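You operate a simulated robot arm through the tools that you are given. There is no shell and no other tool. Be economical: measure what you need, move in short steps, check, and stop when the job is done.

The job below is to be done with a simulated two-armed robot. You get a single attempt, and the scene is never put back.

TASK
Unclip and open the purple canister and tip its beans into the white square cup.
Fine: hold it for the clip; stand it back; spill nothing. Set down upright: purple canister with a handle.

The check looks at the end state, three seconds after you hand in, the way a careful person would. Anything else that was tipped, shoved, dropped, spilled or broken makes it a failure.

THE ROBOT
Two 7-joint arms with two-finger parallel grippers on one trunk, on a base that drives. Base frame: it is fixed to the floor where the robot stands at the start and does not move with it; the origin is under the middle of the robot, x ahead of it, y to its left, z up. Readings come in m, degrees, newtons and seconds.
The left shoulder is at the start at [0.058, 0.16, 1.196], the right one opposite. Places, roughly: grey canister [4.75, 1.5, 1]; mouth of the white square cup [0.5, -0.4, 1]; purple lid with a knob [0.5, -0.1, 1]; steel swing clip [0.5, -0.2, 1]. Payload 3.43 kg a hand.
Tool frame (each hand has its own): the origin (TCP) lies between the finger pads and is the grasp point; the fingertips stand 0.034 m ahead of it; z points along the fingers, y is the line along which they close. Largest opening 0.128 m; finger width 0.024, thickness 0.012; the body of the gripper, 0.048 by 0.13 m, starts 0.096 m behind the TCP.
Orientation is told as [roll, pitch, yaw] about the base's x, y, z axes, in that order, counted from this pose: with the fingers straight down and closing along the base's y, the tool's x points along the base's -x, its y along +y and its z along -z.

THE INTERFACE
- The arms move only by the tool play_rows. It takes "left_motion", "right_motion" or both (then of equal length, played together; a hand with none holds still); each is a list that holds one entry, the list of rows, each a list of 7 numbers: the shift along the tool's x, y, z in m, then the turn, a rotation vector about the tool's x, y, z in rad, then the opening in per cent of the stroke, from 0 (shut) to 100 (fully open). In form: [[[x, y, z, rx, ry, rz, claw], ...]]. A call has 1 to 8 rows; each row shifts and turns the commanded pose from where the row before left it, along the tool's axes as they then stand. Each row takes 0.2 s and may step no farther than 0.05 m and 8.6 degrees from the row before; otherwise, or with a gripper value out of range, the whole call is refused. A pose out of reach is approached as far as the arm can. The call stops where the force on the tool passes 40 N (or 10 N more than at its start, if that is more) or the arm is blocked; 0.2 s more then pass. The fingers move at their own pace (about 0.153 m/s each) and stop on an object; they squeeze with about 38 N. The grip force told is the motor's: it shows also when the fingers shut on nothing. Time passes only in rows, and 0.2 s behind the last, so rows that do not move let the fingers close. The reply holds the time, the measured pose of the TCP, the force on the tool along the base axes, the opening and the grip force, in the units named above and with some noise, with the torque about the TCP (base axes, N m) and any sound that the robot's microphone picked up.
- Cameras (640 x 400 px; columns grow to the right, rows downward): "scene" is now at [0.1287, -0.0295, 1.4481]; the picture's right is [-0.24, -0.97, -0.01], its down [-0.40, 0.10, -0.91] and it looks along [0.89, -0.21, -0.41] (base axes); focal length 254 px, centre (320, 200). "left" rides on the left gripper at [0.076, 0.011, -0.16] in its tool frame; the picture's right is [-0.15, 0.99, 0.00], its down [-0.88, -0.13, -0.46] and it looks along [-0.45, -0.07, 0.89] (tool axes); focal length 234 px, centre (320, 200). "right" rides on the right gripper at [0.076, -0.011, -0.16] in its tool frame; the picture's right is [0.15, 0.99, 0.00], its down [-0.88, 0.13, -0.46] and it looks along [-0.45, 0.07, 0.89] (tool axes); focal length 234 px, centre (320, 200). There is no depth. A picture from a camera that has moved, and an enlarged one, comes with that camera's place and axes in the base frame and with its lens. The place of the scene camera against the robot may be out by one fixed shift of up to 0.012 m in any direction.
- capture(camera): a new picture of that camera. It takes no simulated time.
- slide_trunk(by): slides the trunk up (or, below 0, down) by that many m; the arms and the scene camera ride with it, the base frame stays. It gives what a move gives, with no picture.
- drive_base(legs): drives the robot by 1 to 6 legs, each [ahead, left, turn to the left] in m, m and degrees, along the robot's own axes; the way and the turn of a leg run together, so that a leg with both is an arc; at most 1.5 m and 180 degrees a leg. The arms and the cameras ride along, it lands a little off, and it stops where it bumps. It gives what a move gives.
- head_to(pan, tilt): turns the head with the scene camera to pan (to the left, within 86 degrees either way) and tilt (down, from -29 to 69), counted from straight ahead of the robot. It gives what a move gives.
- enlarge(camera, box): a new picture of the part [left, top, right, bottom] of that camera's present view, enlarged. It takes no simulated time.
- job_done(): hands the job in; it is judged then, once.

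Go step by step. Nothing tells you exact positions but the pictures and the camera data: compare them with the known pose of the tool, close in by small moves and look again before you grip or let go. The budget is 120 turns and 92 pictures, counting those below and the enlarged ones. Unless the task says otherwise, let go and move clear before handing in.

The tools are called after "Emit:" by a JSON object that holds its "fn" and its "kwargs". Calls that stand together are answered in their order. play_rows: Moves the arms, as the interface text tells. Its arguments: {"type":"object","properties":{"left_motion":{"type":"array","items":{"type":"array","items":{"type":"array","items":{"type":"number"}}}},"right_motion":{"type":"array","items":{"type":"array","items":{"type":"array","items":{"type":"number"}}}}},"required":[]} The other tools are called the same way: slide_trunk (by) slides the trunk up or down; drive_base (legs) drives the base; head_to (pan, tilt) turns the head that bears the scene camera; capture (camera) takes a picture; enlarge (camera, box) takes an enlarged picture of a part of a camera's view; job_done () hands the job in.

At the start:

```text
t: 0.0
left_ee_pos: [0.5034, 0.0668, 1.326]
left_orientation: [0.1, -0.7, 0.1]
left_wrist_force: [0.2, 0.7, 0.8]
left_ft_torque: [-0.01, -0.02, 0.04]
left_gripper_width: 0.1279
left_gripper_force: 0.0
right_ee_pos: [0.5395, -0.5087, 1.2546]
right_orientation: [0.2, -0.6, 0.1]
right_wrist_force: [-0.3, -0.1, -0.1]
right_ft_torque: [0.0, 0.0, -0.02]
right_gripper_width: 0.1279
right_gripper_force: 0.1
trunk travel left (down, up): [-0.675, 0.265]
robot x, y, heading: [-0.0025, 0.001, -0.1]
head pan, tilt: [-13.8, 24.9]
```

scene: 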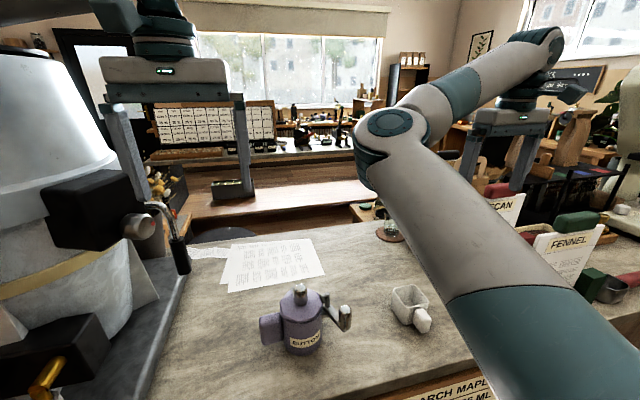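
right: 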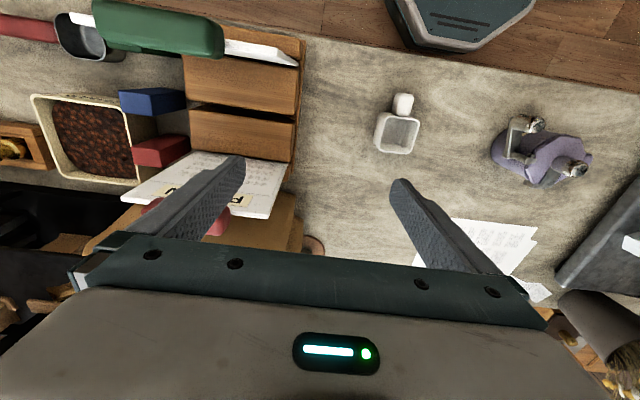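
left: 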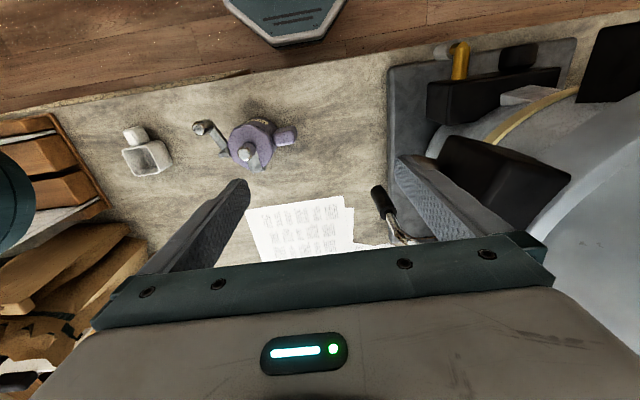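

I see the purple canister with a handle on its left (+y), a steel swing clip on its right (-y), and the white square cup farther right. I'll look closer first.

Emit:
{"fn": "enlarge", "kwargs": {"camera": "scene", "box": [240, 270, 450, 370]}}

Emit:
{"fn": "enlarge", "kwargs": {"camera": "left", "box": [110, 90, 330, 210]}}

Emit:
{"fn": "enlarge", "kwargs": {"camera": "right", "box": [360, 80, 620, 210]}}

```text
3.05 times, centred on (345, 320) of scene
camera zoom: at [0.1287, -0.0295, 1.4481], right [-0.24, -0.97, -0.01], down [-0.4, 0.1, -0.91], along [0.89, -0.21, -0.41], focal length 776 px, centre (244, -166)
```

zoom: 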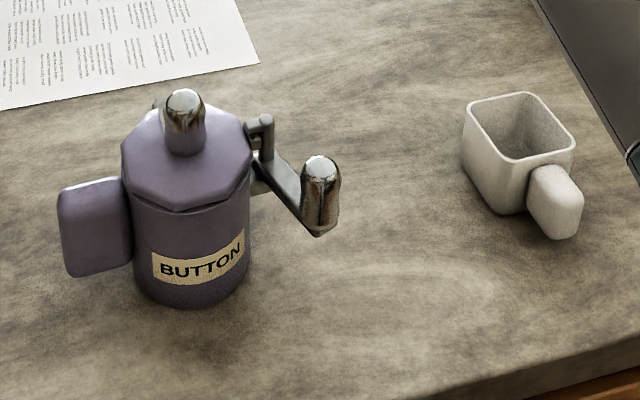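

```text
2.91 times, centred on (220, 150) of left
camera zoom: at [0.4259, 0.0784, 1.4856], right [0.14, 0.99, 0.0], down [0.87, -0.13, 0.47], along [0.46, -0.06, -0.88], focal length 681 px, centre (611, 346)
```

zoom: 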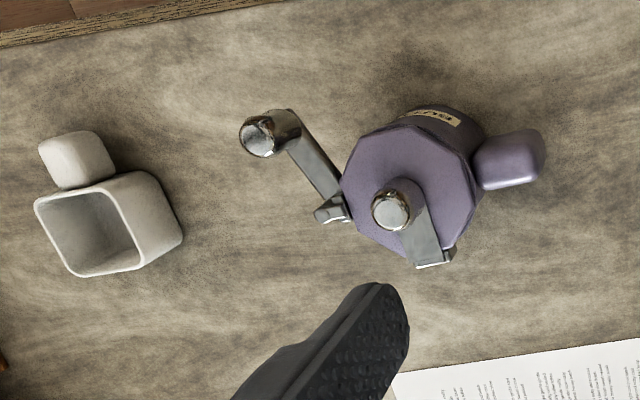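

```text
2.46 times, centred on (490, 145) of right
camera zoom: at [0.4615, -0.5211, 1.4119], right [-0.15, 0.99, 0.0], down [0.88, 0.13, 0.47], along [0.46, 0.07, -0.88], focal length 576 px, centre (-98, 335)
```

zoom: 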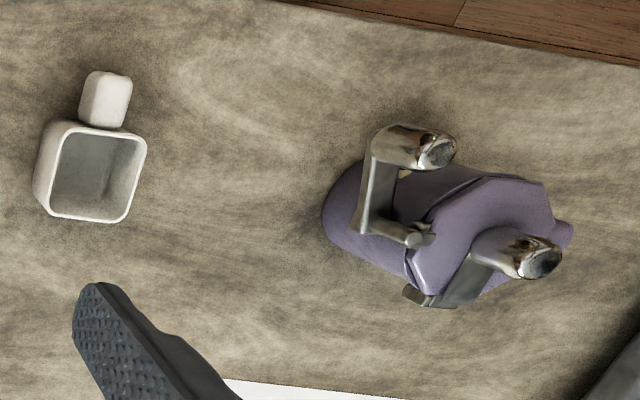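

The canister's axis looks to be near (0.533, -0.08). The clip knob top is near (0.479, -0.163, 1.024), the lid knob top near (0.533, -0.080, 1.051), and the cup mouth near (0.536, -0.356, 0.961). I'll bring the right hand over for a lower view of the clip.

Emit:
{"fn": "play_rows", "kwargs": {"right_motion": [[[0.021, 0.036, 0.015, 0, 0, 0, 100], [0.021, 0.036, 0.015, 0, 0, 0, 100], [0.021, 0.036, 0.015, 0, 0, 0, 100], [0.021, 0.036, 0.015, 0, 0, 0, 100], [0.021, 0.036, 0.015, 0, 0, 0, 100], [0.021, 0.036, 0.015, 0, 0, 0, 100], [0.021, 0.036, 0.015, 0, 0, 0, 100], [0.021, 0.036, 0.015, 0, 0, 0, 100]]]}}

Emit:
{"fn": "play_rows", "kwargs": {"right_motion": [[[0, 0, 0, 0, 0, -0.15, 100], [0, 0, 0, 0, 0, -0.15, 100], [0, 0, 0, 0, 0, -0.15, 100], [0, 0, 0, 0, 0, -0.15, 100], [0, 0, 0, 0, -0.15, 0, 100], [0, 0, 0, 0, -0.15, 0, 100], [0, 0, 0, 0, -0.15, 0, 100], [0, 0, 0, 0, -0.15, 0, 100]]]}}

Emit:
{"fn": "capture", "kwargs": {"camera": "right"}}

```text
t: 1.8
left_ee_pos: [0.5036, 0.0669, 1.327]
left_orientation: [0.2, -0.8, 0.2]
left_wrist_force: [0.2, 0.1, 0.5]
left_ft_torque: [0.01, 0.01, -0.04]
left_gripper_width: 0.1279
left_gripper_force: 0.0
right_ee_pos: [0.3384, -0.3681, 1.1333]
right_orientation: [0.3, -0.5, -0.1]
right_wrist_force: [-0.2, 0.6, 0.0]
right_ft_torque: [0.01, 0.04, -0.02]
right_gripper_width: 0.1282
right_gripper_force: 0.0
right hand out of reach, approached as far as the arm can: row 4, 5, 6, 7, 8
trunk travel left (down, up): [-0.675, 0.265]
robot x, y, heading: [-0.0015, -0.0028, -0.1]
head pan, tilt: [-13.8, 24.9]
```

```text
t: 3.6
left_ee_pos: [0.5021, 0.0667, 1.328]
left_orientation: [0.1, -0.7, 0.1]
left_wrist_force: [0.4, 0.0, 0.5]
left_ft_torque: [0.01, 0.04, -0.05]
left_gripper_width: 0.1281
left_gripper_force: 0.1
right_ee_pos: [0.349, -0.3818, 1.141]
right_orientation: [0.0, -35.0, 34.5]
right_wrist_force: [-1.0, 0.3, -0.3]
right_ft_torque: [0.01, -0.02, 0.01]
right_gripper_width: 0.128
right_gripper_force: 0.0
right hand out of reach, approached as far as the arm can: row 7, 8
trunk travel left (down, up): [-0.675, 0.265]
robot x, y, heading: [-0.0027, -0.0009, -0.2]
head pan, tilt: [-13.8, 24.9]
```

```text
85 pictures are left
camera right: at [0.2287, -0.4777, 1.2276], right [-0.66, 0.75, -0.08], down [0.3, 0.37, 0.88], along [0.69, 0.55, -0.47], focal length 234 px, centre (320, 200)
```

right: 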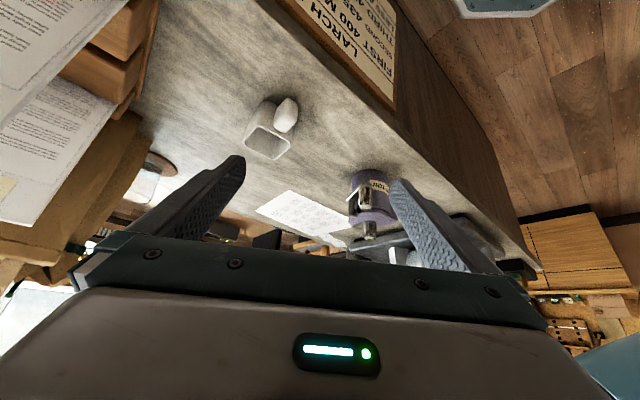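

The wrist view is upside down, but it does show the clip side. I'll enlarge it.

Emit:
{"fn": "enlarge", "kwargs": {"camera": "right", "box": [325, 160, 415, 245]}}

```text
4.71 times, centred on (370, 202) of right
camera zoom: at [0.2287, -0.4777, 1.2276], right [-0.66, 0.75, -0.08], down [0.3, 0.37, 0.88], along [0.69, 0.55, -0.47], focal length 1102 px, centre (85, 188)
```

zoom: 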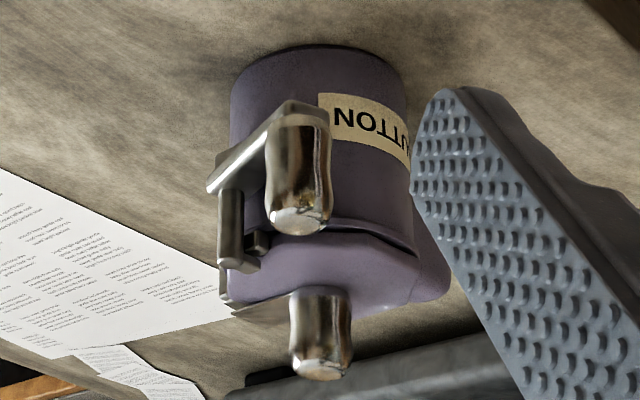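

The bar lies about 4 cm below the lid top. It has an upright post with a hook beside the lid at one end and an upright knob at the other. I'll take a tighter scene view to learn where the pivot is.

Emit:
{"fn": "enlarge", "kwargs": {"camera": "scene", "box": [305, 300, 360, 335]}}

Emit:
{"fn": "enlarge", "kwargs": {"camera": "left", "box": [185, 110, 285, 180]}}

Emit:
{"fn": "enlarge", "kwargs": {"camera": "right", "box": [338, 180, 378, 230]}}

```text
11.43 times, centred on (332, 318) of scene
camera zoom: at [0.1297, -0.0307, 1.4479], right [-0.24, -0.97, -0.01], down [-0.4, 0.1, -0.91], along [0.89, -0.21, -0.41], focal length 2908 px, centre (177, -1143)
```

zoom: 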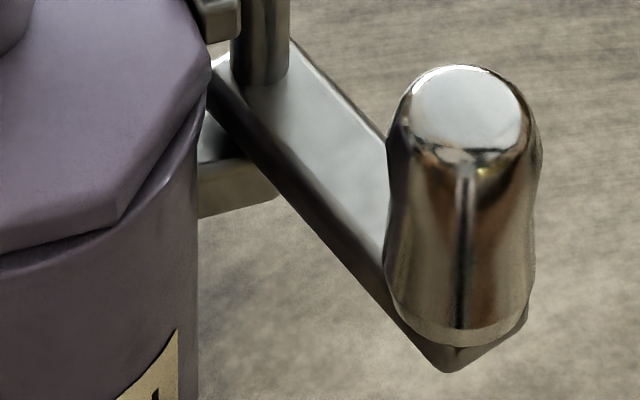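

```text
5.71 times, centred on (235, 145) of left
camera zoom: at [0.4266, 0.0773, 1.4855], right [0.14, 0.99, 0.01], down [0.87, -0.13, 0.47], along [0.46, -0.06, -0.88], focal length 1338 px, centre (806, 514)
```

zoom: 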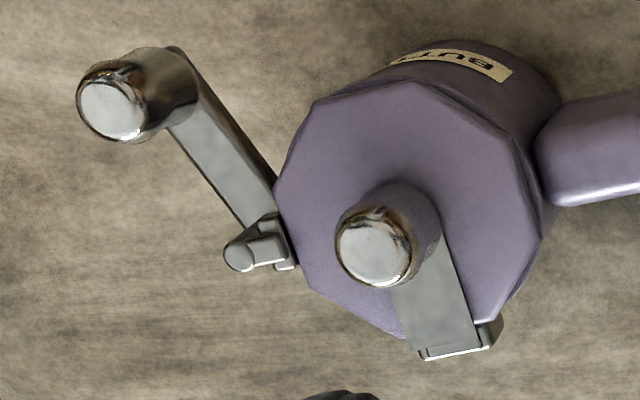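

```text
8.00 times, centred on (358, 205) of right
camera zoom: at [0.2287, -0.4777, 1.2276], right [-0.66, 0.75, -0.08], down [0.3, 0.37, 0.88], along [0.69, 0.55, -0.47], focal length 1873 px, centre (16, 160)
```

zoom: 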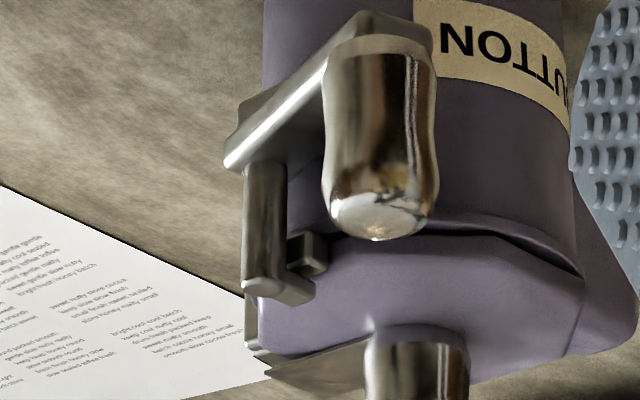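

The clip turns about an upright post at the canister's -y side, near (0.540, -0.135), with its hook over a lid catch. The lid hinges on the +x side and the handle is at +y. I'll bring the left hand to the handle tilted from the +y side and above, closing along x, and straighten the right hand.

Emit:
{"fn": "play_rows", "kwargs": {"left_motion": [[[0, 0, 0, 0, 0, 0.148, 100], [0, 0, 0, 0, 0, 0.148, 100], [0, 0, 0, 0, 0, 0.148, 100], [0, 0, 0, 0, 0, 0.148, 100], [0, 0, 0, 0, 0, 0.148, 100], [0, 0, 0, 0, 0, 0.148, 100], [0, 0, 0, 0, 0, 0.148, 100], [0, 0, 0, 0, 0, 0.148, 100]]], "right_motion": [[[0, 0, 0, 0, 0.15, 0, 100], [0, 0, 0, 0, 0.15, 0, 100], [0, 0, 0, 0, 0.15, 0, 100], [0, 0, 0, 0, 0.15, 0, 100], [0, 0, 0, 0, 0, 0.15, 100], [0, 0, 0, 0, 0, 0.15, 100], [0, 0, 0, 0, 0, 0.15, 100], [0, 0, 0, 0, 0, 0.15, 100]]]}}

Emit:
{"fn": "play_rows", "kwargs": {"left_motion": [[[0, 0, 0, 0, 0, 0.148, 100], [0, 0, 0, 0, 0, 0.148, 100], [0, 0, 0, 0, -0.131, 0, 100], [0, 0, 0, 0, -0.131, 0, 100], [0, 0, 0, 0, -0.131, 0, 100], [0, 0, 0, 0, -0.131, 0, 100], [0, 0, 0, 0, -0.131, 0, 100], [0, 0, 0, 0, -0.131, 0, 100]]]}}

```text
t: 5.6
left_ee_pos: [0.4737, 0.0711, 1.3435]
left_orientation: [3.1, -0.1, -66.1]
left_wrist_force: [1.3, 2.0, 2.7]
left_ft_torque: [-0.15, 0.06, 0.07]
left_gripper_width: 0.1279
left_gripper_force: 0.2
right_ee_pos: [0.3426, -0.3754, 1.1399]
right_orientation: [0.9, -1.3, 2.0]
right_wrist_force: [-0.7, -1.3, -0.2]
right_ft_torque: [0.05, -0.07, 0.03]
right_gripper_width: 0.1281
right_gripper_force: 0.1
trunk travel left (down, up): [-0.675, 0.265]
robot x, y, heading: [-0.0098, 0.006, 2.3]
head pan, tilt: [-13.8, 24.9]
stopped in row 8 (left hand): the arm was blocked; the commanded pose is now the measured one
```

```text
t: 7.6
left_ee_pos: [0.4628, 0.1891, 1.3577]
left_orientation: [6.6, -46.6, -81.7]
left_wrist_force: [-2.0, 0.2, 0.2]
left_ft_torque: [-0.07, -0.09, 0.09]
left_gripper_width: 0.1278
left_gripper_force: 0.1
right_ee_pos: [0.3837, -0.2773, 1.1445]
right_orientation: [-0.2, -0.8, 7.8]
right_wrist_force: [0.0, 0.4, 0.2]
right_ft_torque: [-0.06, 0.01, -0.02]
right_gripper_width: 0.128
right_gripper_force: 0.1
trunk travel left (down, up): [-0.675, 0.265]
robot x, y, heading: [-0.0112, 0.0433, 8.2]
head pan, tilt: [-13.8, 24.9]
stopped in row 8 (left hand): the arm was blocked; the commanded pose is now the measured one
```

The left arm met something, and the base turned and shifted with it. I'll look around before moving again.

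Emit:
{"fn": "head_to", "kwargs": {"pan": 45, "tilt": 20}}

Emit:
{"fn": "capture", "kwargs": {"camera": "scene"}}

Emit:
{"fn": "capture", "kwargs": {"camera": "left"}}

```text
t: 8.9
left_ee_pos: [0.4633, 0.1908, 1.3563]
left_orientation: [6.1, -46.5, -81.5]
left_wrist_force: [0.2, -0.2, 0.1]
left_ft_torque: [0.0, -0.02, 0.04]
left_gripper_width: 0.1284
left_gripper_force: 0.0
right_ee_pos: [0.3788, -0.2763, 1.1473]
right_orientation: [-0.4, -1.0, 7.5]
right_wrist_force: [-0.4, -0.2, -1.0]
right_ft_torque: [-0.04, 0.03, 0.01]
right_gripper_width: 0.1279
right_gripper_force: 0.0
trunk travel left (down, up): [-0.675, 0.265]
robot x, y, heading: [-0.0132, 0.0477, 7.9]
head pan, tilt: [45.0, 20.0]
```

```text
80 pictures are left
camera scene: at [0.0763, 0.1268, 1.4558], right [0.79, -0.61, 0.02], down [-0.19, -0.27, -0.94], along [0.58, 0.75, -0.33], focal length 254 px, centre (320, 200)
```

scene: 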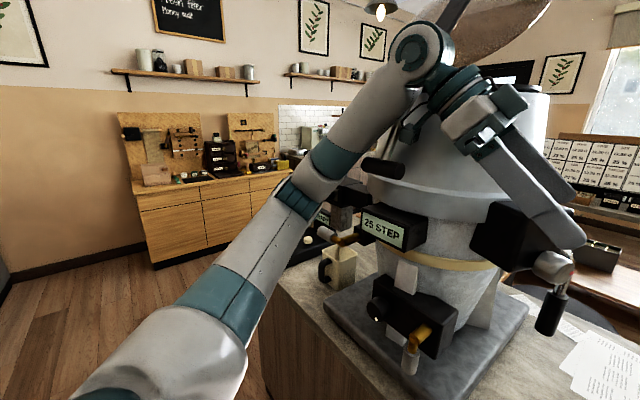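

```text
79 pictures are left
camera left: at [0.433, 0.3569, 1.411], right [0.98, 0.12, 0.18], down [-0.13, -0.31, 0.94], along [0.17, -0.94, -0.29], focal length 234 px, centre (320, 200)
```

left: 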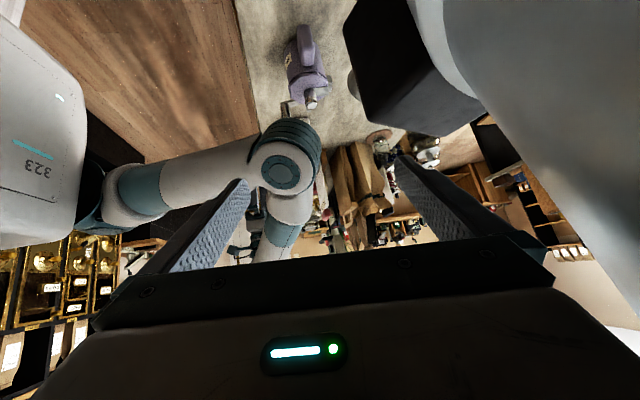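

The large grinder fills the space left of y≈0.25, so the wrist must not lean that way. I'll draw the left hand away from it and stand the tool upright, then use a steep top grasp instead.

Emit:
{"fn": "play_rows", "kwargs": {"left_motion": [[[0, -0.03, 0.03, 0, 0, 0, 100], [0, -0.03, 0.03, 0, 0, 0, 100], [0, -0.03, 0.03, 0, 0, 0, 100], [0, 0, 0, 0, 0.14, 0, 100], [0, 0, 0, 0, 0.14, 0, 100], [0, 0, 0, 0, 0.14, 0, 100], [0, 0, 0, 0, 0.14, 0, 100]]]}}

Emit:
{"fn": "capture", "kwargs": {"camera": "scene"}}

```text
t: 10.7
left_ee_pos: [0.3893, 0.1657, 1.2913]
left_orientation: [4.5, -14.8, -73.4]
left_wrist_force: [7.7, -0.8, -3.3]
left_ft_torque: [-0.12, 0.95, -0.27]
left_gripper_width: 0.1278
left_gripper_force: 0.0
right_ee_pos: [0.399, -0.2241, 1.1474]
right_orientation: [-0.4, -0.9, 11.5]
right_wrist_force: [0.8, 0.9, -0.1]
right_ft_torque: [-0.03, 0.11, -0.01]
right_gripper_width: 0.1281
right_gripper_force: 0.1
trunk travel left (down, up): [-0.675, 0.265]
robot x, y, heading: [-0.0111, 0.0702, 11.5]
head pan, tilt: [45.0, 20.0]
stopped in row 7 (left hand): the arm was blocked; the commanded pose is now the measured one
```

```text
78 pictures are left
camera scene: at [0.0696, 0.1577, 1.4562], right [0.83, -0.55, 0.02], down [-0.17, -0.29, -0.94], along [0.52, 0.78, -0.34], focal length 254 px, centre (320, 200)
```

scene: 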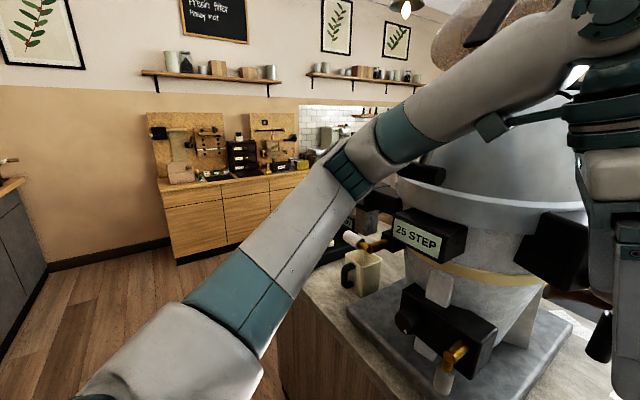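

The left forearm lies against the front of the grinder. Backing the base straight off frees it.

Emit:
{"fn": "drive_base", "kwargs": {"legs": [[-0.2, 0, 0]]}}

Emit:
{"fn": "drive_base", "kwargs": {"legs": [[0, -0.22, -11.5]]}}

Emit:
{"fn": "capture", "kwargs": {"camera": "scene"}}

```text
t: 12.3
left_ee_pos: [0.2176, 0.1156, 1.2799]
left_orientation: [2.9, -14.0, -73.6]
left_wrist_force: [-0.3, 0.5, -0.8]
left_ft_torque: [0.02, 0.03, -0.01]
left_gripper_width: 0.1278
left_gripper_force: 0.0
right_ee_pos: [0.2209, -0.2708, 1.1385]
right_orientation: [0.0, 0.1, 11.0]
right_wrist_force: [-0.7, -0.5, -0.1]
right_ft_torque: [0.01, -0.01, -0.02]
right_gripper_width: 0.1279
right_gripper_force: 0.0
trunk travel left (down, up): [-0.675, 0.265]
robot x, y, heading: [-0.2105, 0.032, 11.1]
head pan, tilt: [45.0, 20.0]
```

```text
t: 14.0
left_ee_pos: [0.2446, -0.1859, 1.2799]
left_orientation: [3.0, -14.0, -85.2]
left_wrist_force: [0.5, -0.1, -0.6]
left_ft_torque: [0.01, -0.01, 0.01]
left_gripper_width: 0.1279
left_gripper_force: 0.0
right_ee_pos: [0.1724, -0.5675, 1.1392]
right_orientation: [0.0, 0.1, -0.4]
right_wrist_force: [0.6, -0.1, -1.0]
right_ft_torque: [0.0, -0.03, 0.02]
right_gripper_width: 0.1283
right_gripper_force: 0.1
trunk travel left (down, up): [-0.675, 0.265]
robot x, y, heading: [-0.185, -0.1862, -0.3]
head pan, tilt: [45.0, 20.0]
```

```text
77 pictures are left
camera scene: at [-0.0659, -0.1261, 1.4544], right [0.7, -0.71, 0.0], down [-0.24, -0.24, -0.94], along [0.67, 0.66, -0.34], focal length 254 px, centre (320, 200)
```

scene: 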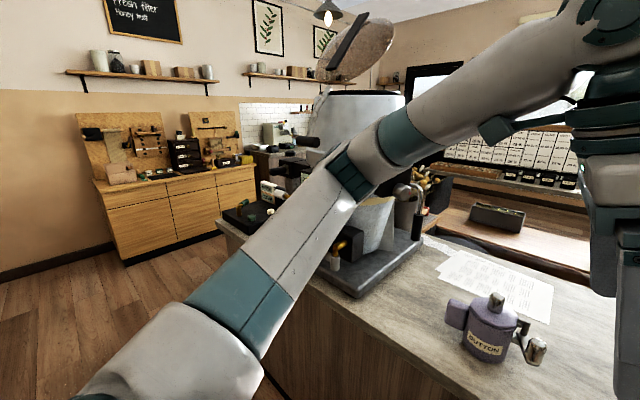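

Clear now, and the grinder stands where it was. I'll move ahead a little, aim the head at the canister, and bring the left hand above the handle.

Emit:
{"fn": "drive_base", "kwargs": {"legs": [[0.08, 0, 0]]}}

Emit:
{"fn": "head_to", "kwargs": {"pan": 5, "tilt": 32}}

Emit:
{"fn": "play_rows", "kwargs": {"left_motion": [[[0.024, 0.028, 0.003, 0, 0, 0, 100], [0.024, 0.028, 0.003, 0, 0, 0, 100], [0.024, 0.028, 0.003, 0, 0, 0, 100], [0.024, 0.028, 0.003, 0, 0, 0, 100], [0.024, 0.028, 0.003, 0, 0, 0, 100], [0.024, 0.028, 0.003, 0, 0, 0, 100], [0.024, 0.028, 0.003, 0, 0, 0, 100]]]}}

Emit:
{"fn": "capture", "kwargs": {"camera": "scene"}}

Emit:
{"fn": "capture", "kwargs": {"camera": "left"}}

```text
t: 15.0
left_ee_pos: [0.3253, -0.1871, 1.2803]
left_orientation: [3.1, -14.0, -85.3]
left_wrist_force: [0.4, -0.6, -1.0]
left_ft_torque: [-0.02, 0.03, -0.01]
left_gripper_width: 0.128
left_gripper_force: 0.1
right_ee_pos: [0.2513, -0.5681, 1.1404]
right_orientation: [0.1, 0.0, -0.5]
right_wrist_force: [-0.3, -0.2, -0.5]
right_ft_torque: [-0.01, 0.0, 0.01]
right_gripper_width: 0.1281
right_gripper_force: 0.0
trunk travel left (down, up): [-0.675, 0.265]
robot x, y, heading: [-0.11, -0.1915, -0.2]
head pan, tilt: [45.0, 20.0]
```

```text
t: 16.1
left_ee_pos: [0.3251, -0.1865, 1.2806]
left_orientation: [3.1, -14.1, -85.2]
left_wrist_force: [0.9, -0.3, 0.0]
left_ft_torque: [-0.02, 0.02, 0.0]
left_gripper_width: 0.128
left_gripper_force: 0.1
right_ee_pos: [0.2511, -0.5685, 1.1398]
right_orientation: [0.0, -0.1, -0.5]
right_wrist_force: [0.7, 0.1, -0.9]
right_ft_torque: [-0.03, -0.02, -0.01]
right_gripper_width: 0.1283
right_gripper_force: 0.1
trunk travel left (down, up): [-0.675, 0.265]
robot x, y, heading: [-0.1079, -0.1865, -0.0]
head pan, tilt: [5.0, 32.0]
```

```text
t: 17.7
left_ee_pos: [0.509, -0.0082, 1.2297]
left_orientation: [3.0, -14.1, -85.2]
left_wrist_force: [0.4, 1.0, 0.4]
left_ft_torque: [-0.02, -0.02, 0.0]
left_gripper_width: 0.1278
left_gripper_force: 0.0
right_ee_pos: [0.251, -0.5675, 1.1396]
right_orientation: [-0.1, 0.0, -0.5]
right_wrist_force: [-0.2, -0.6, 0.4]
right_ft_torque: [-0.02, -0.03, -0.01]
right_gripper_width: 0.1279
right_gripper_force: 0.0
trunk travel left (down, up): [-0.675, 0.265]
robot x, y, heading: [-0.1043, -0.1883, -0.2]
head pan, tilt: [5.0, 32.0]
```

```text
76 pictures are left
camera scene: at [0.0372, -0.184, 1.4352], right [0.08, -1.0, 0.0], down [-0.53, -0.04, -0.85], along [0.84, 0.07, -0.53], focal length 254 px, centre (320, 200)
```

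scene: 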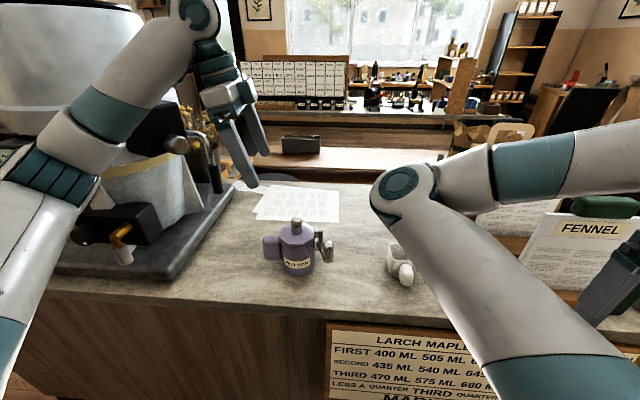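

```text
75 pictures are left
camera left: at [0.503, 0.1042, 1.3661], right [1.0, -0.05, 0.09], down [-0.09, -0.76, 0.65], along [0.03, -0.65, -0.76], focal length 234 px, centre (320, 200)
```

left: 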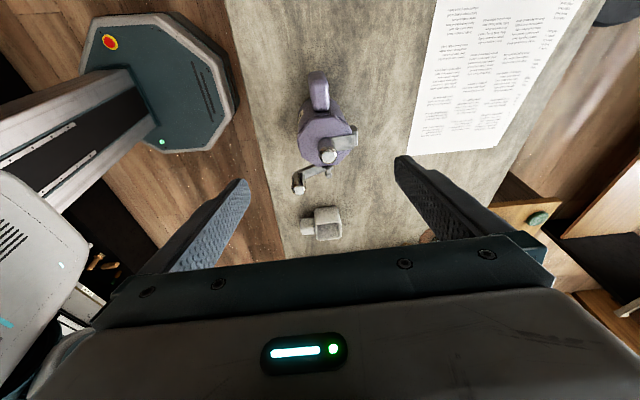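

The left hand hangs over the canister with free space around it. I'll enlarge to fix the handle's place.

Emit:
{"fn": "enlarge", "kwargs": {"camera": "left", "box": [270, 60, 380, 130]}}

Emit:
{"fn": "enlarge", "kwargs": {"camera": "scene", "box": [250, 205, 350, 285]}}

```text
5.71 times, centred on (325, 95) of left
camera zoom: at [0.503, 0.1042, 1.3661], right [1.0, -0.05, 0.09], down [-0.09, -0.76, 0.65], along [0.03, -0.65, -0.76], focal length 1338 px, centre (291, 800)
```

zoom: 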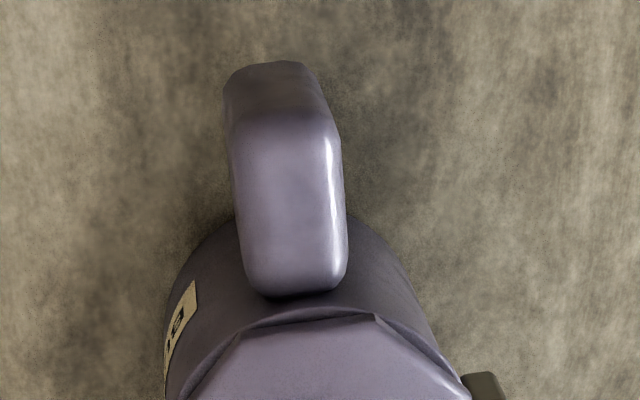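

```text
5.00 times, centred on (300, 245) of scene
camera zoom: at [0.0372, -0.184, 1.4352], right [0.08, -1.0, 0.0], down [-0.53, -0.04, -0.85], along [0.84, 0.07, -0.53], focal length 1272 px, centre (420, -25)
```

zoom: 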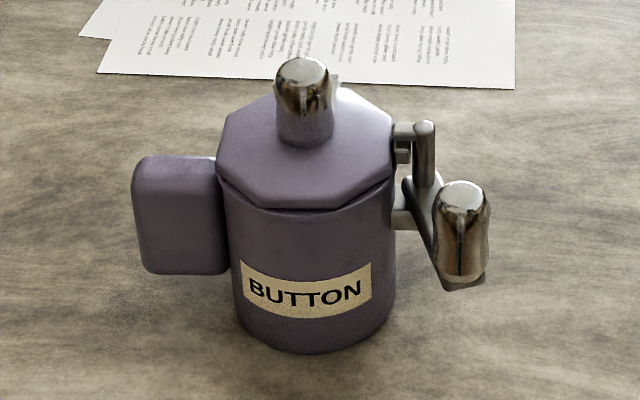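

The handle's top is near (0.528, -0.010, 0.978), it is about 0.029 thick, and it points along about 93°. I'll square the tool and come down most of the way.

Emit:
{"fn": "play_rows", "kwargs": {"left_motion": [[[0, 0, 0, 0.068, 0, 0.03, 100], [0.0147, 0.005, 0.045, 0, 0, 0, 100], [0.0147, 0.005, 0.045, 0, 0, 0, 100], [0.0147, 0.005, 0.045, 0, 0, 0, 100], [0.0147, 0.004, 0.045, 0, 0, 0, 100]]]}}

Emit:
{"fn": "capture", "kwargs": {"camera": "left"}}

Emit:
{"fn": "enlarge", "kwargs": {"camera": "scene", "box": [220, 150, 360, 290]}}

```text
t: 18.9
left_ee_pos: [0.5261, 0.0055, 1.0389]
left_orientation: [-0.3, -14.2, -87.1]
left_wrist_force: [0.3, -0.1, -0.3]
left_ft_torque: [-0.04, 0.03, 0.03]
left_gripper_width: 0.1282
left_gripper_force: 0.0
right_ee_pos: [0.2522, -0.5673, 1.1405]
right_orientation: [-0.1, 0.1, -0.3]
right_wrist_force: [0.8, -0.2, -0.4]
right_ft_torque: [-0.02, 0.01, -0.04]
right_gripper_width: 0.1279
right_gripper_force: 0.1
trunk travel left (down, up): [-0.675, 0.265]
robot x, y, heading: [-0.109, -0.188, -0.5]
head pan, tilt: [5.0, 32.0]
```

```text
72 pictures are left
camera left: at [0.5326, 0.1185, 1.1757], right [1.0, -0.09, 0.03], down [-0.09, -0.75, 0.66], along [-0.04, -0.66, -0.75], focal length 234 px, centre (320, 200)
```

left: 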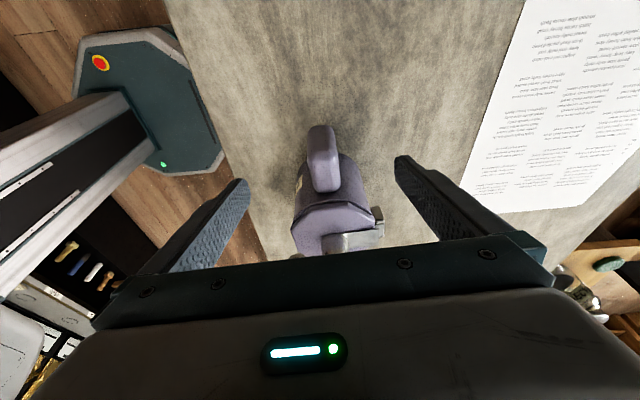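

```text
2.86 times, centred on (290, 220) of scene
camera zoom: at [0.0376, -0.1841, 1.4352], right [0.08, -1.0, 0.0], down [-0.53, -0.04, -0.85], along [0.84, 0.07, -0.53], focal length 727 px, centre (406, 143)
```

zoom: 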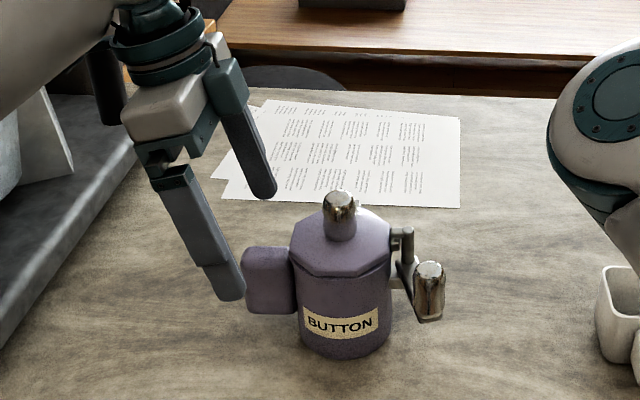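

The handle lies midway between the fingers. I'll go down along the tool and look before closing.

Emit:
{"fn": "play_rows", "kwargs": {"left_motion": [[[0.001, 0.001, 0.028, 0, 0, 0, 100], [0.001, 0, 0.028, 0, 0, 0, 70], [0.001, 0, 0.026, 0, 0, 0, 50], [0, 0, 0, 0, 0, 0, 50]]]}}

Emit:
{"fn": "enlarge", "kwargs": {"camera": "left", "box": [230, 100, 420, 260]}}

Emit:
{"fn": "enlarge", "kwargs": {"camera": "scene", "box": [220, 170, 360, 290]}}

```text
t: 19.9
left_ee_pos: [0.5262, -0.013, 0.9598]
left_orientation: [-0.3, -14.1, -87.0]
left_wrist_force: [0.8, 0.7, 0.1]
left_ft_torque: [0.02, -0.02, 0.0]
left_gripper_width: 0.064
left_gripper_force: 0.1
right_ee_pos: [0.2523, -0.5684, 1.14]
right_orientation: [0.0, 0.0, -0.5]
right_wrist_force: [-0.6, 0.1, 0.7]
right_ft_torque: [-0.02, 0.02, -0.01]
right_gripper_width: 0.1282
right_gripper_force: 0.0
trunk travel left (down, up): [-0.675, 0.265]
robot x, y, heading: [-0.1089, -0.1907, -0.4]
head pan, tilt: [5.0, 32.0]
```

```text
2.50 times, centred on (325, 180) of left
camera zoom: at [0.5336, 0.1006, 1.0963], right [1.0, -0.09, 0.03], down [-0.09, -0.75, 0.66], along [-0.04, -0.66, -0.75], focal length 585 px, centre (308, 250)
```

zoom: 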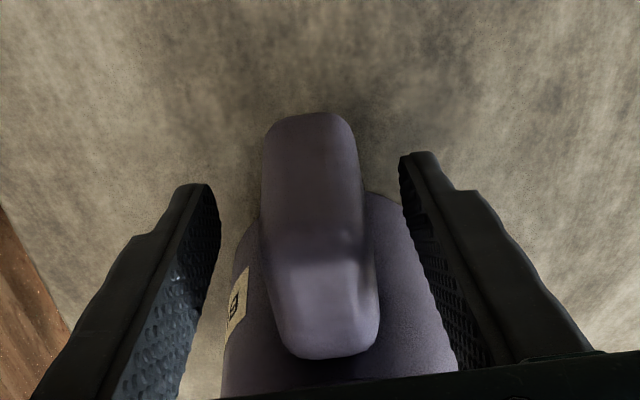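

```text
3.33 times, centred on (290, 230) of scene
camera zoom: at [0.0366, -0.185, 1.4352], right [0.08, -1.0, 0.0], down [-0.53, -0.04, -0.85], along [0.85, 0.07, -0.53], focal length 848 px, centre (420, 100)
```

zoom: 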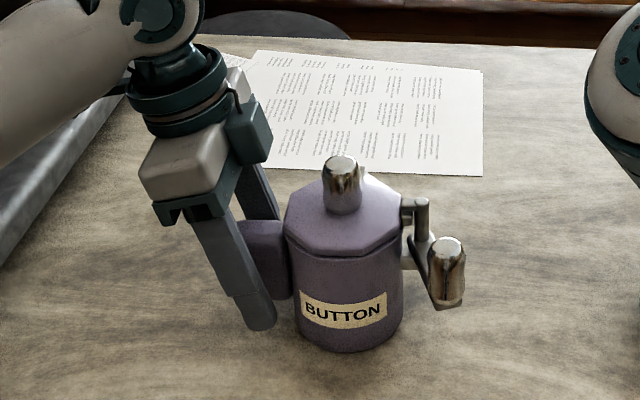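

The handle is well between the pads. Closing the left hand to hold it.

Emit:
{"fn": "play_rows", "kwargs": {"left_motion": [[[0, 0, 0, 0, 0, 0, 35], [0, 0, 0, 0, 0, 0, 25], [0, 0, 0, 0, 0, 0, 0], [0, 0, 0, 0, 0, 0, 0]]]}}

Emit:
{"fn": "enlarge", "kwargs": {"camera": "left", "box": [230, 100, 420, 260]}}

```text
t: 20.9
left_ee_pos: [0.5261, -0.0128, 0.9602]
left_orientation: [-0.3, -14.0, -87.0]
left_wrist_force: [3.3, 0.5, 3.2]
left_ft_torque: [-0.19, -0.37, 0.19]
left_gripper_width: 0.0296
left_gripper_force: 37.7
right_ee_pos: [0.2532, -0.5679, 1.14]
right_orientation: [0.0, 0.0, -0.4]
right_wrist_force: [0.3, -0.5, 0.4]
right_ft_torque: [-0.01, -0.01, 0.0]
right_gripper_width: 0.1279
right_gripper_force: 0.0
trunk travel left (down, up): [-0.675, 0.265]
robot x, y, heading: [-0.108, -0.189, -0.2]
head pan, tilt: [5.0, 32.0]
```

```text
2.50 times, centred on (325, 180) of left
camera zoom: at [0.5337, 0.1006, 1.0967], right [1.0, -0.09, 0.03], down [-0.09, -0.75, 0.66], along [-0.04, -0.66, -0.75], focal length 585 px, centre (308, 250)
```

zoom: 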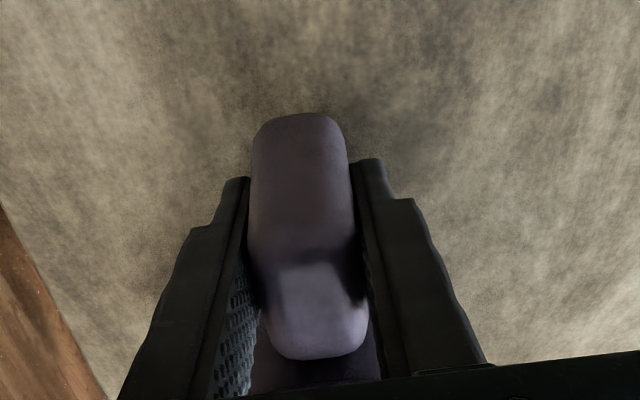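

The handle is held at 0.0296 m with about 38 N. Now the right hand goes over the clip knob.

Emit:
{"fn": "play_rows", "kwargs": {"right_motion": [[[-0.0225, 0.0405, 0, 0, 0, 0, 100], [-0.0225, 0.0405, 0, 0, 0, 0, 100], [-0.0225, 0.0405, 0, 0, 0, 0, 100], [-0.0225, 0.0405, 0, 0, 0, 0, 100], [-0.0225, 0.0405, 0, 0, 0, 0, 70], [-0.0225, 0.0405, 0, 0, 0, 0, 70], [-0.0225, 0.0405, 0, 0, 0, 0, 60], [-0.0225, 0.0405, 0, 0, 0, 0, 60]]]}}

Emit:
{"fn": "play_rows", "kwargs": {"right_motion": [[[-0.0225, 0.0405, 0.01, 0, 0, 0, 50], [-0.0225, 0.0405, 0.01, 0, 0, 0, 50], [0, 0, 0, 0, 0, 0, 50]]]}}

Emit:
{"fn": "capture", "kwargs": {"camera": "right"}}

Emit:
{"fn": "enlarge", "kwargs": {"camera": "scene", "box": [220, 150, 420, 290]}}

```text
t: 22.7
left_ee_pos: [0.5262, -0.0135, 0.9595]
left_orientation: [-0.4, -14.1, -87.1]
left_wrist_force: [1.5, -0.1, 4.9]
left_ft_torque: [-0.39, -0.44, 0.1]
left_gripper_width: 0.0299
left_gripper_force: 38.3
right_ee_pos: [0.2553, -0.5629, 1.1399]
right_orientation: [0.0, 0.0, -0.5]
right_wrist_force: [-0.2, 0.6, 0.5]
right_ft_torque: [0.01, -0.02, 0.04]
right_gripper_width: 0.0769
right_gripper_force: 0.0
right hand out of reach, approached as far as the arm can: row 1, 2, 3, 4, 5, 6, 7, 8
trunk travel left (down, up): [-0.675, 0.265]
robot x, y, heading: [-0.1105, -0.1897, -0.3]
head pan, tilt: [5.0, 32.0]
```

```text
t: 23.5
left_ee_pos: [0.5262, -0.0131, 0.9608]
left_orientation: [-0.4, -14.0, -87.0]
left_wrist_force: [0.6, 0.3, 3.5]
left_ft_torque: [-0.37, -0.4, 0.0]
left_gripper_width: 0.0298
left_gripper_force: 37.9
right_ee_pos: [0.2618, -0.5661, 1.1241]
right_orientation: [0.0, 0.0, -0.6]
right_wrist_force: [0.0, -0.2, 0.2]
right_ft_torque: [0.0, -0.01, -0.01]
right_gripper_width: 0.0638
right_gripper_force: 0.0
right hand out of reach, approached as far as the arm can: row 1, 2
trunk travel left (down, up): [-0.675, 0.265]
robot x, y, heading: [-0.1034, -0.1904, -0.4]
head pan, tilt: [5.0, 32.0]
```

```text
67 pictures are left
camera right: at [0.1865, -0.5777, 1.2823], right [-0.14, 0.99, 0.0], down [0.88, 0.12, 0.46], along [0.45, 0.06, -0.89], focal length 234 px, centre (320, 200)
```

right: 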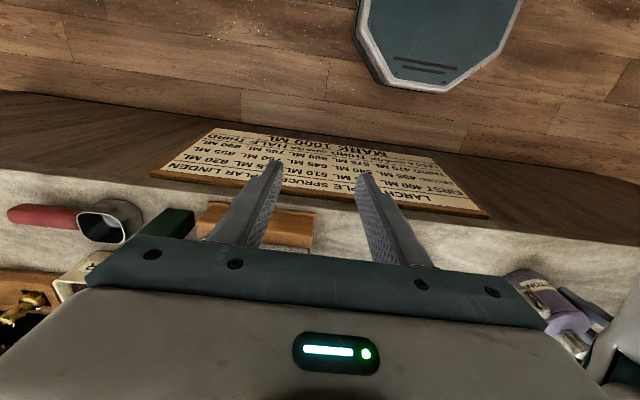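

```text
2.86 times, centred on (320, 220) of scene
camera zoom: at [0.0361, -0.1852, 1.4353], right [0.08, -1.0, 0.0], down [-0.53, -0.04, -0.85], along [0.85, 0.07, -0.53], focal length 727 px, centre (320, 143)
```

zoom: 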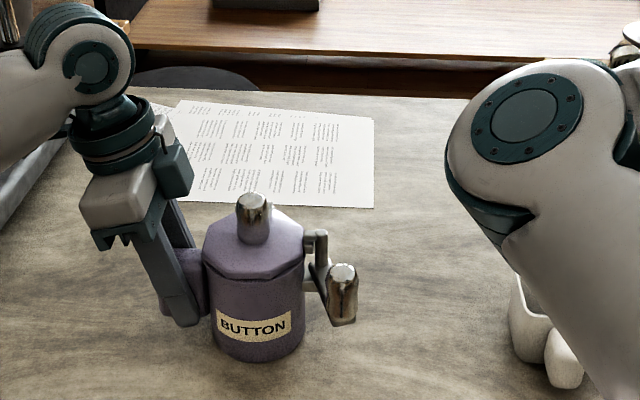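

The right arm is folded too near to move that way. I'll first take it up and outward to a roomier pose.

Emit:
{"fn": "play_rows", "kwargs": {"right_motion": [[[-0.03, -0.01, -0.03, 0, 0, 0, 50], [-0.03, -0.01, -0.03, 0, 0, 0, 50], [-0.03, -0.01, -0.03, 0, 0, 0, 50], [-0.03, -0.01, -0.03, 0, 0, 0, 50], [-0.03, 0, -0.02, 0, 0, 0, 50], [-0.03, 0, 0, 0, 0, 0, 50]]]}}

```text
t: 24.9
left_ee_pos: [0.525, -0.0124, 0.9602]
left_orientation: [-0.4, -14.0, -87.0]
left_wrist_force: [0.5, -1.0, 3.8]
left_ft_torque: [-0.29, -0.24, -0.03]
left_gripper_width: 0.0295
left_gripper_force: 38.4
right_ee_pos: [0.4435, -0.6079, 1.263]
right_orientation: [0.0, -0.1, -0.5]
right_wrist_force: [0.8, 0.3, -0.6]
right_ft_torque: [-0.01, 0.0, 0.01]
right_gripper_width: 0.064
right_gripper_force: 0.0
trunk travel left (down, up): [-0.675, 0.265]
robot x, y, heading: [-0.1089, -0.1886, -0.3]
head pan, tilt: [5.0, 32.0]
```

Emit:
{"fn": "play_rows", "kwargs": {"right_motion": [[[-0.004, 0.045, 0, 0, 0, 0, 50], [-0.004, 0.045, 0, 0, 0, 0, 50], [-0.004, 0.045, 0, 0, 0, 0, 50], [-0.004, 0.045, 0, 0, 0, 0, 50], [-0.004, 0.045, 0, 0, 0, 0, 50], [-0.004, 0.045, 0, 0, 0, 0, 50], [-0.004, 0.045, 0, 0, 0, 0, 50], [-0.004, 0.045, 0, 0, 0, 0, 50]]]}}

Emit:
{"fn": "play_rows", "kwargs": {"right_motion": [[[-0.001, 0.042, 0.02, 0, 0, 0, 50], [-0.001, 0.042, 0.02, 0, 0, 0, 50], [0, 0, 0.04, 0, 0, 0, 50], [0, 0, 0.03, 0, 0, 0, 50], [0, 0, 0, 0, 0, 0, 50]]]}}

Emit:
{"fn": "capture", "kwargs": {"camera": "right"}}

Emit:
{"fn": "capture", "kwargs": {"camera": "scene"}}

```text
t: 26.7
left_ee_pos: [0.5272, -0.0139, 0.9603]
left_orientation: [-0.4, -14.0, -87.0]
left_wrist_force: [-1.2, -1.1, 3.1]
left_ft_torque: [-0.23, -0.25, -0.05]
left_gripper_width: 0.0297
left_gripper_force: 37.8
right_ee_pos: [0.4474, -0.5685, 1.2637]
right_orientation: [0.0, 0.0, -0.5]
right_wrist_force: [1.2, -0.4, -0.1]
right_ft_torque: [-0.01, -0.04, 0.0]
right_gripper_width: 0.0638
right_gripper_force: 0.0
right hand out of reach, approached as far as the arm can: row 1, 2, 3, 4, 5, 6, 7, 8
trunk travel left (down, up): [-0.675, 0.265]
robot x, y, heading: [-0.1083, -0.1898, -0.2]
head pan, tilt: [5.0, 32.0]
```

```text
t: 27.5
left_ee_pos: [0.5257, -0.012, 0.9607]
left_orientation: [-0.3, -13.9, -86.9]
left_wrist_force: [-0.5, 0.9, 0.5]
left_ft_torque: [-0.02, -0.09, -0.04]
left_gripper_width: 0.0298
left_gripper_force: 37.8
right_ee_pos: [0.4653, -0.5678, 1.2295]
right_orientation: [-0.7, -0.5, -0.3]
right_wrist_force: [-0.1, 2.1, 8.1]
right_ft_torque: [-0.2, 0.09, 0.01]
right_gripper_width: 0.063
right_gripper_force: 0.1
right hand out of reach, approached as far as the arm can: row 1, 2, 3
trunk travel left (down, up): [-0.675, 0.265]
robot x, y, heading: [-0.1068, -0.188, -0.3]
head pan, tilt: [5.0, 32.0]
stopped in row 3 (right hand): the force on the tool passed its limit (the readings are from after the stop); the commanded pose is now the measured one
```

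```text
65 pictures are left
camera right: at [0.3877, -0.5774, 1.3872], right [-0.14, 0.99, -0.01], down [0.88, 0.13, 0.46], along [0.46, 0.05, -0.89], focal length 234 px, centre (320, 200)
```

right: 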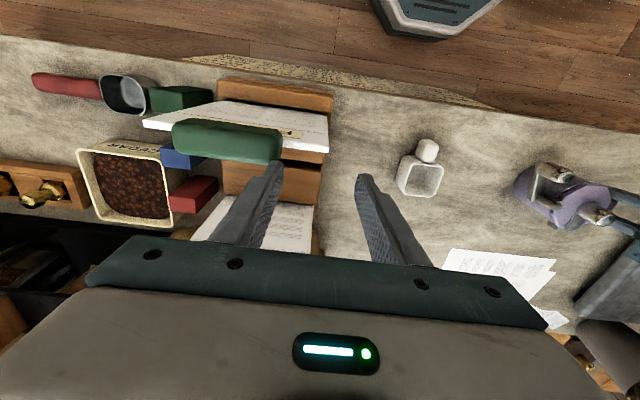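

```text
64 pictures are left
camera scene: at [0.0359, -0.1839, 1.4354], right [0.08, -1.0, 0.0], down [-0.53, -0.04, -0.85], along [0.85, 0.07, -0.53], focal length 254 px, centre (320, 200)
```

scene: 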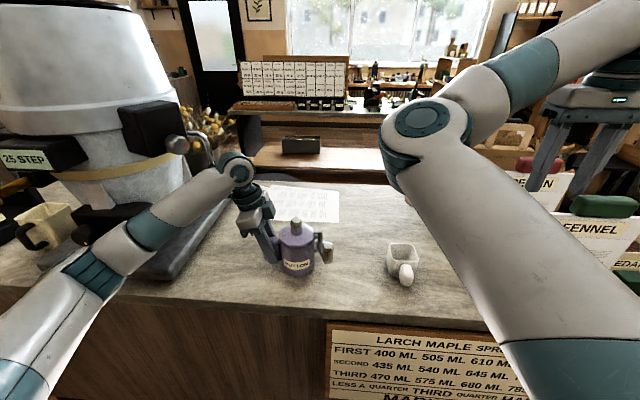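

The right arm's elbow is folded inward, which keeps the hand from moving left, and a fingertip brushed something below. I'll lift it straight up, reach out farther, and try coming in from there.

Emit:
{"fn": "play_rows", "kwargs": {"right_motion": [[[0, 0, -0.045, 0, 0, 0, 50], [0, 0, -0.045, 0, 0, 0, 50], [-0.02, 0, -0.04, 0, 0, 0, 50], [-0.03, 0, -0.03, 0, 0, 0, 50], [-0.045, 0, 0, 0, 0, 0, 50], [-0.045, 0, 0, 0, 0, 0, 50], [-0.045, 0, 0, 0, 0, 0, 50]]]}}

Emit:
{"fn": "play_rows", "kwargs": {"right_motion": [[[0, 0.045, 0, 0, 0, 0, 50], [0, 0.045, 0, 0, 0, 0, 50], [0, 0.045, 0, 0, 0, 0, 50], [0, 0.045, 0, 0, 0, 0, 50], [0, 0.045, 0, 0, 0, 0, 50]]]}}

Emit:
{"fn": "capture", "kwargs": {"camera": "scene"}}

```text
t: 29.1
left_ee_pos: [0.5267, -0.0128, 0.9589]
left_orientation: [-0.3, -14.1, -87.0]
left_wrist_force: [1.2, -1.2, 5.9]
left_ft_torque: [-0.36, -0.52, -0.03]
left_gripper_width: 0.0297
left_gripper_force: 38.2
right_ee_pos: [0.5818, -0.5657, 1.39]
right_orientation: [-0.7, -0.6, -0.4]
right_wrist_force: [-0.3, 0.7, 0.3]
right_ft_torque: [-0.07, -0.02, -0.01]
right_gripper_width: 0.0643
right_gripper_force: 0.2
right hand out of reach, approached as far as the arm can: row 6, 7
trunk travel left (down, up): [-0.675, 0.265]
robot x, y, heading: [-0.1086, -0.1871, -0.4]
head pan, tilt: [5.0, 32.0]
```

```text
t: 30.3
left_ee_pos: [0.5248, -0.0129, 0.9591]
left_orientation: [-0.3, -14.1, -87.0]
left_wrist_force: [-0.7, 2.7, 8.5]
left_ft_torque: [-0.4, -0.55, 0.05]
left_gripper_width: 0.0297
left_gripper_force: 37.7
right_ee_pos: [0.5823, -0.3408, 1.3866]
right_orientation: [-0.6, -0.6, -0.4]
right_wrist_force: [0.2, 0.4, -0.4]
right_ft_torque: [-0.02, -0.03, 0.0]
right_gripper_width: 0.0642
right_gripper_force: 0.1
trunk travel left (down, up): [-0.675, 0.265]
robot x, y, heading: [-0.1089, -0.1885, -0.5]
head pan, tilt: [5.0, 32.0]
```

```text
63 pictures are left
camera scene: at [0.0355, -0.1836, 1.4354], right [0.08, -1.0, 0.0], down [-0.53, -0.04, -0.85], along [0.85, 0.07, -0.53], focal length 254 px, centre (320, 200)
```

scene: 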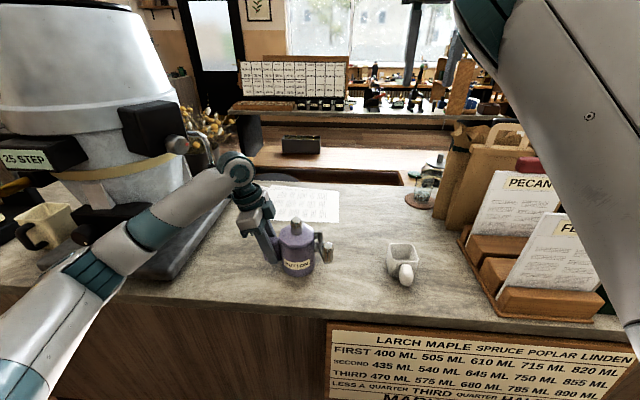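

That worked. The right arm's elbow is now high and the hand slides in freely, so I'll go on to above the clip knob.

Emit:
{"fn": "play_rows", "kwargs": {"right_motion": [[[0.005, 0.045, 0, 0, 0, 0, 50], [0.005, 0.045, 0, 0, 0, 0, 50], [0.01, 0.045, 0, 0, 0, 0, 50], [0.02, 0.042, 0, 0, 0, 0, 50], [0.03, 0, 0.03, 0, 0, 0, 50], [0.034, 0, 0.03, 0, 0, 0, 50], [0, 0, 0.045, 0, 0, 0, 50], [0, 0, 0.045, 0, 0, 0, 50]]]}}

Emit:
{"fn": "play_rows", "kwargs": {"right_motion": [[[0, 0, 0.045, 0, 0, 0, 50], [0, 0, 0.04, 0, 0, 0, 50], [0, 0, 0.02, 0, 0, 0, 50], [0, 0, 0, 0, 0, 0, 50]]]}}

Emit:
{"fn": "capture", "kwargs": {"camera": "scene"}}

Emit:
{"fn": "capture", "kwargs": {"camera": "right"}}

```text
t: 31.4
left_ee_pos: [0.5274, -0.0142, 0.9602]
left_orientation: [-0.4, -13.9, -87.0]
left_wrist_force: [2.8, -0.3, 2.3]
left_ft_torque: [-0.24, -0.41, 0.12]
left_gripper_width: 0.0299
left_gripper_force: 38.0
right_ee_pos: [0.5775, -0.3243, 1.1974]
right_orientation: [-0.2, 16.1, -2.6]
right_wrist_force: [0.2, -0.3, -0.4]
right_ft_torque: [-0.03, 0.03, 0.02]
right_gripper_width: 0.0642
right_gripper_force: 0.0
right hand out of reach, approached as far as the arm can: row 1, 2, 3, 4, 5
trunk travel left (down, up): [-0.675, 0.265]
robot x, y, heading: [-0.107, -0.1887, -0.3]
head pan, tilt: [5.0, 32.0]
stopped in row 5 (right hand): the arm was blocked; the commanded pose is now the measured one
```

```text
t: 32.5
left_ee_pos: [0.5253, -0.0129, 0.959]
left_orientation: [-0.5, -14.0, -87.0]
left_wrist_force: [-0.7, -0.1, 3.8]
left_ft_torque: [-0.24, -0.3, -0.04]
left_gripper_width: 0.0297
left_gripper_force: 37.8
right_ee_pos: [0.573, -0.3429, 1.1042]
right_orientation: [0.3, 16.2, -2.6]
right_wrist_force: [-0.1, 0.5, -0.1]
right_ft_torque: [0.0, 0.0, 0.0]
right_gripper_width: 0.064
right_gripper_force: 0.0
right hand out of reach, approached as far as the arm can: row 1, 2, 3
trunk travel left (down, up): [-0.675, 0.265]
robot x, y, heading: [-0.1095, -0.1876, -0.3]
head pan, tilt: [5.0, 32.0]
```

```text
62 pictures are left
camera scene: at [0.0358, -0.1854, 1.4353], right [0.08, -1.0, 0.0], down [-0.53, -0.04, -0.85], along [0.85, 0.07, -0.53], focal length 254 px, centre (320, 200)
```

scene: 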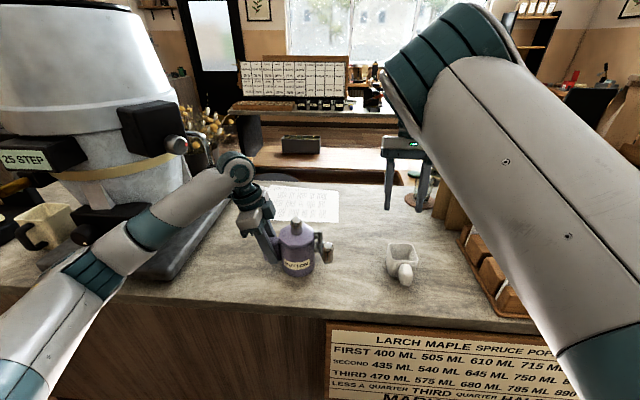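

```text
61 pictures are left
camera right: at [0.5438, -0.3534, 1.2774], right [-0.09, 0.99, 0.04], down [0.98, 0.08, 0.19], along [0.19, 0.06, -0.98], focal length 234 px, centre (320, 200)
```

right: 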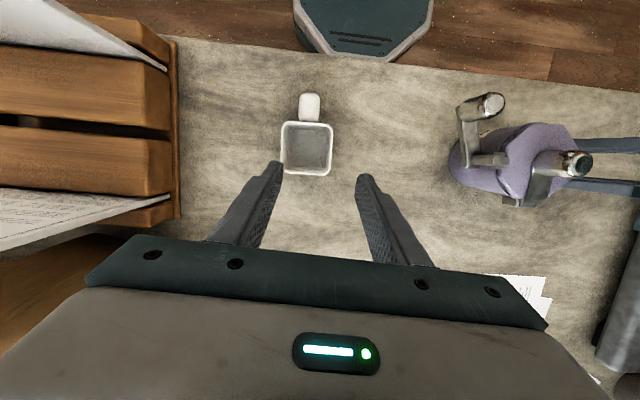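

Getting closer; the tool has tilted 16°. I'll straighten it and keep moving toward the clip in small steps.

Emit:
{"fn": "play_rows", "kwargs": {"right_motion": [[[0, 0, -0.02, 0, -0.14, 0, 50], [0, 0, -0.02, 0, -0.14, 0, 50], [0, 0.03, 0, 0, 0, 0, 50], [0, 0.03, 0, 0, 0, 0, 50], [0, 0.03, 0, 0, 0, 0, 50]]]}}

```text
t: 33.6
left_ee_pos: [0.5256, -0.0141, 0.9596]
left_orientation: [-0.3, -14.0, -87.0]
left_wrist_force: [-0.9, 0.2, 3.4]
left_ft_torque: [-0.25, -0.31, -0.06]
left_gripper_width: 0.0294
left_gripper_force: 38.2
right_ee_pos: [0.6381, -0.3269, 1.1598]
right_orientation: [0.9, 0.1, -3.3]
right_wrist_force: [-0.5, -0.9, -0.5]
right_ft_torque: [-0.01, 0.01, -0.01]
right_gripper_width: 0.064
right_gripper_force: 0.1
right hand out of reach, approached as far as the arm can: row 1, 2, 3, 4, 5
trunk travel left (down, up): [-0.675, 0.265]
robot x, y, heading: [-0.1077, -0.1867, -0.4]
head pan, tilt: [5.0, 32.0]
```

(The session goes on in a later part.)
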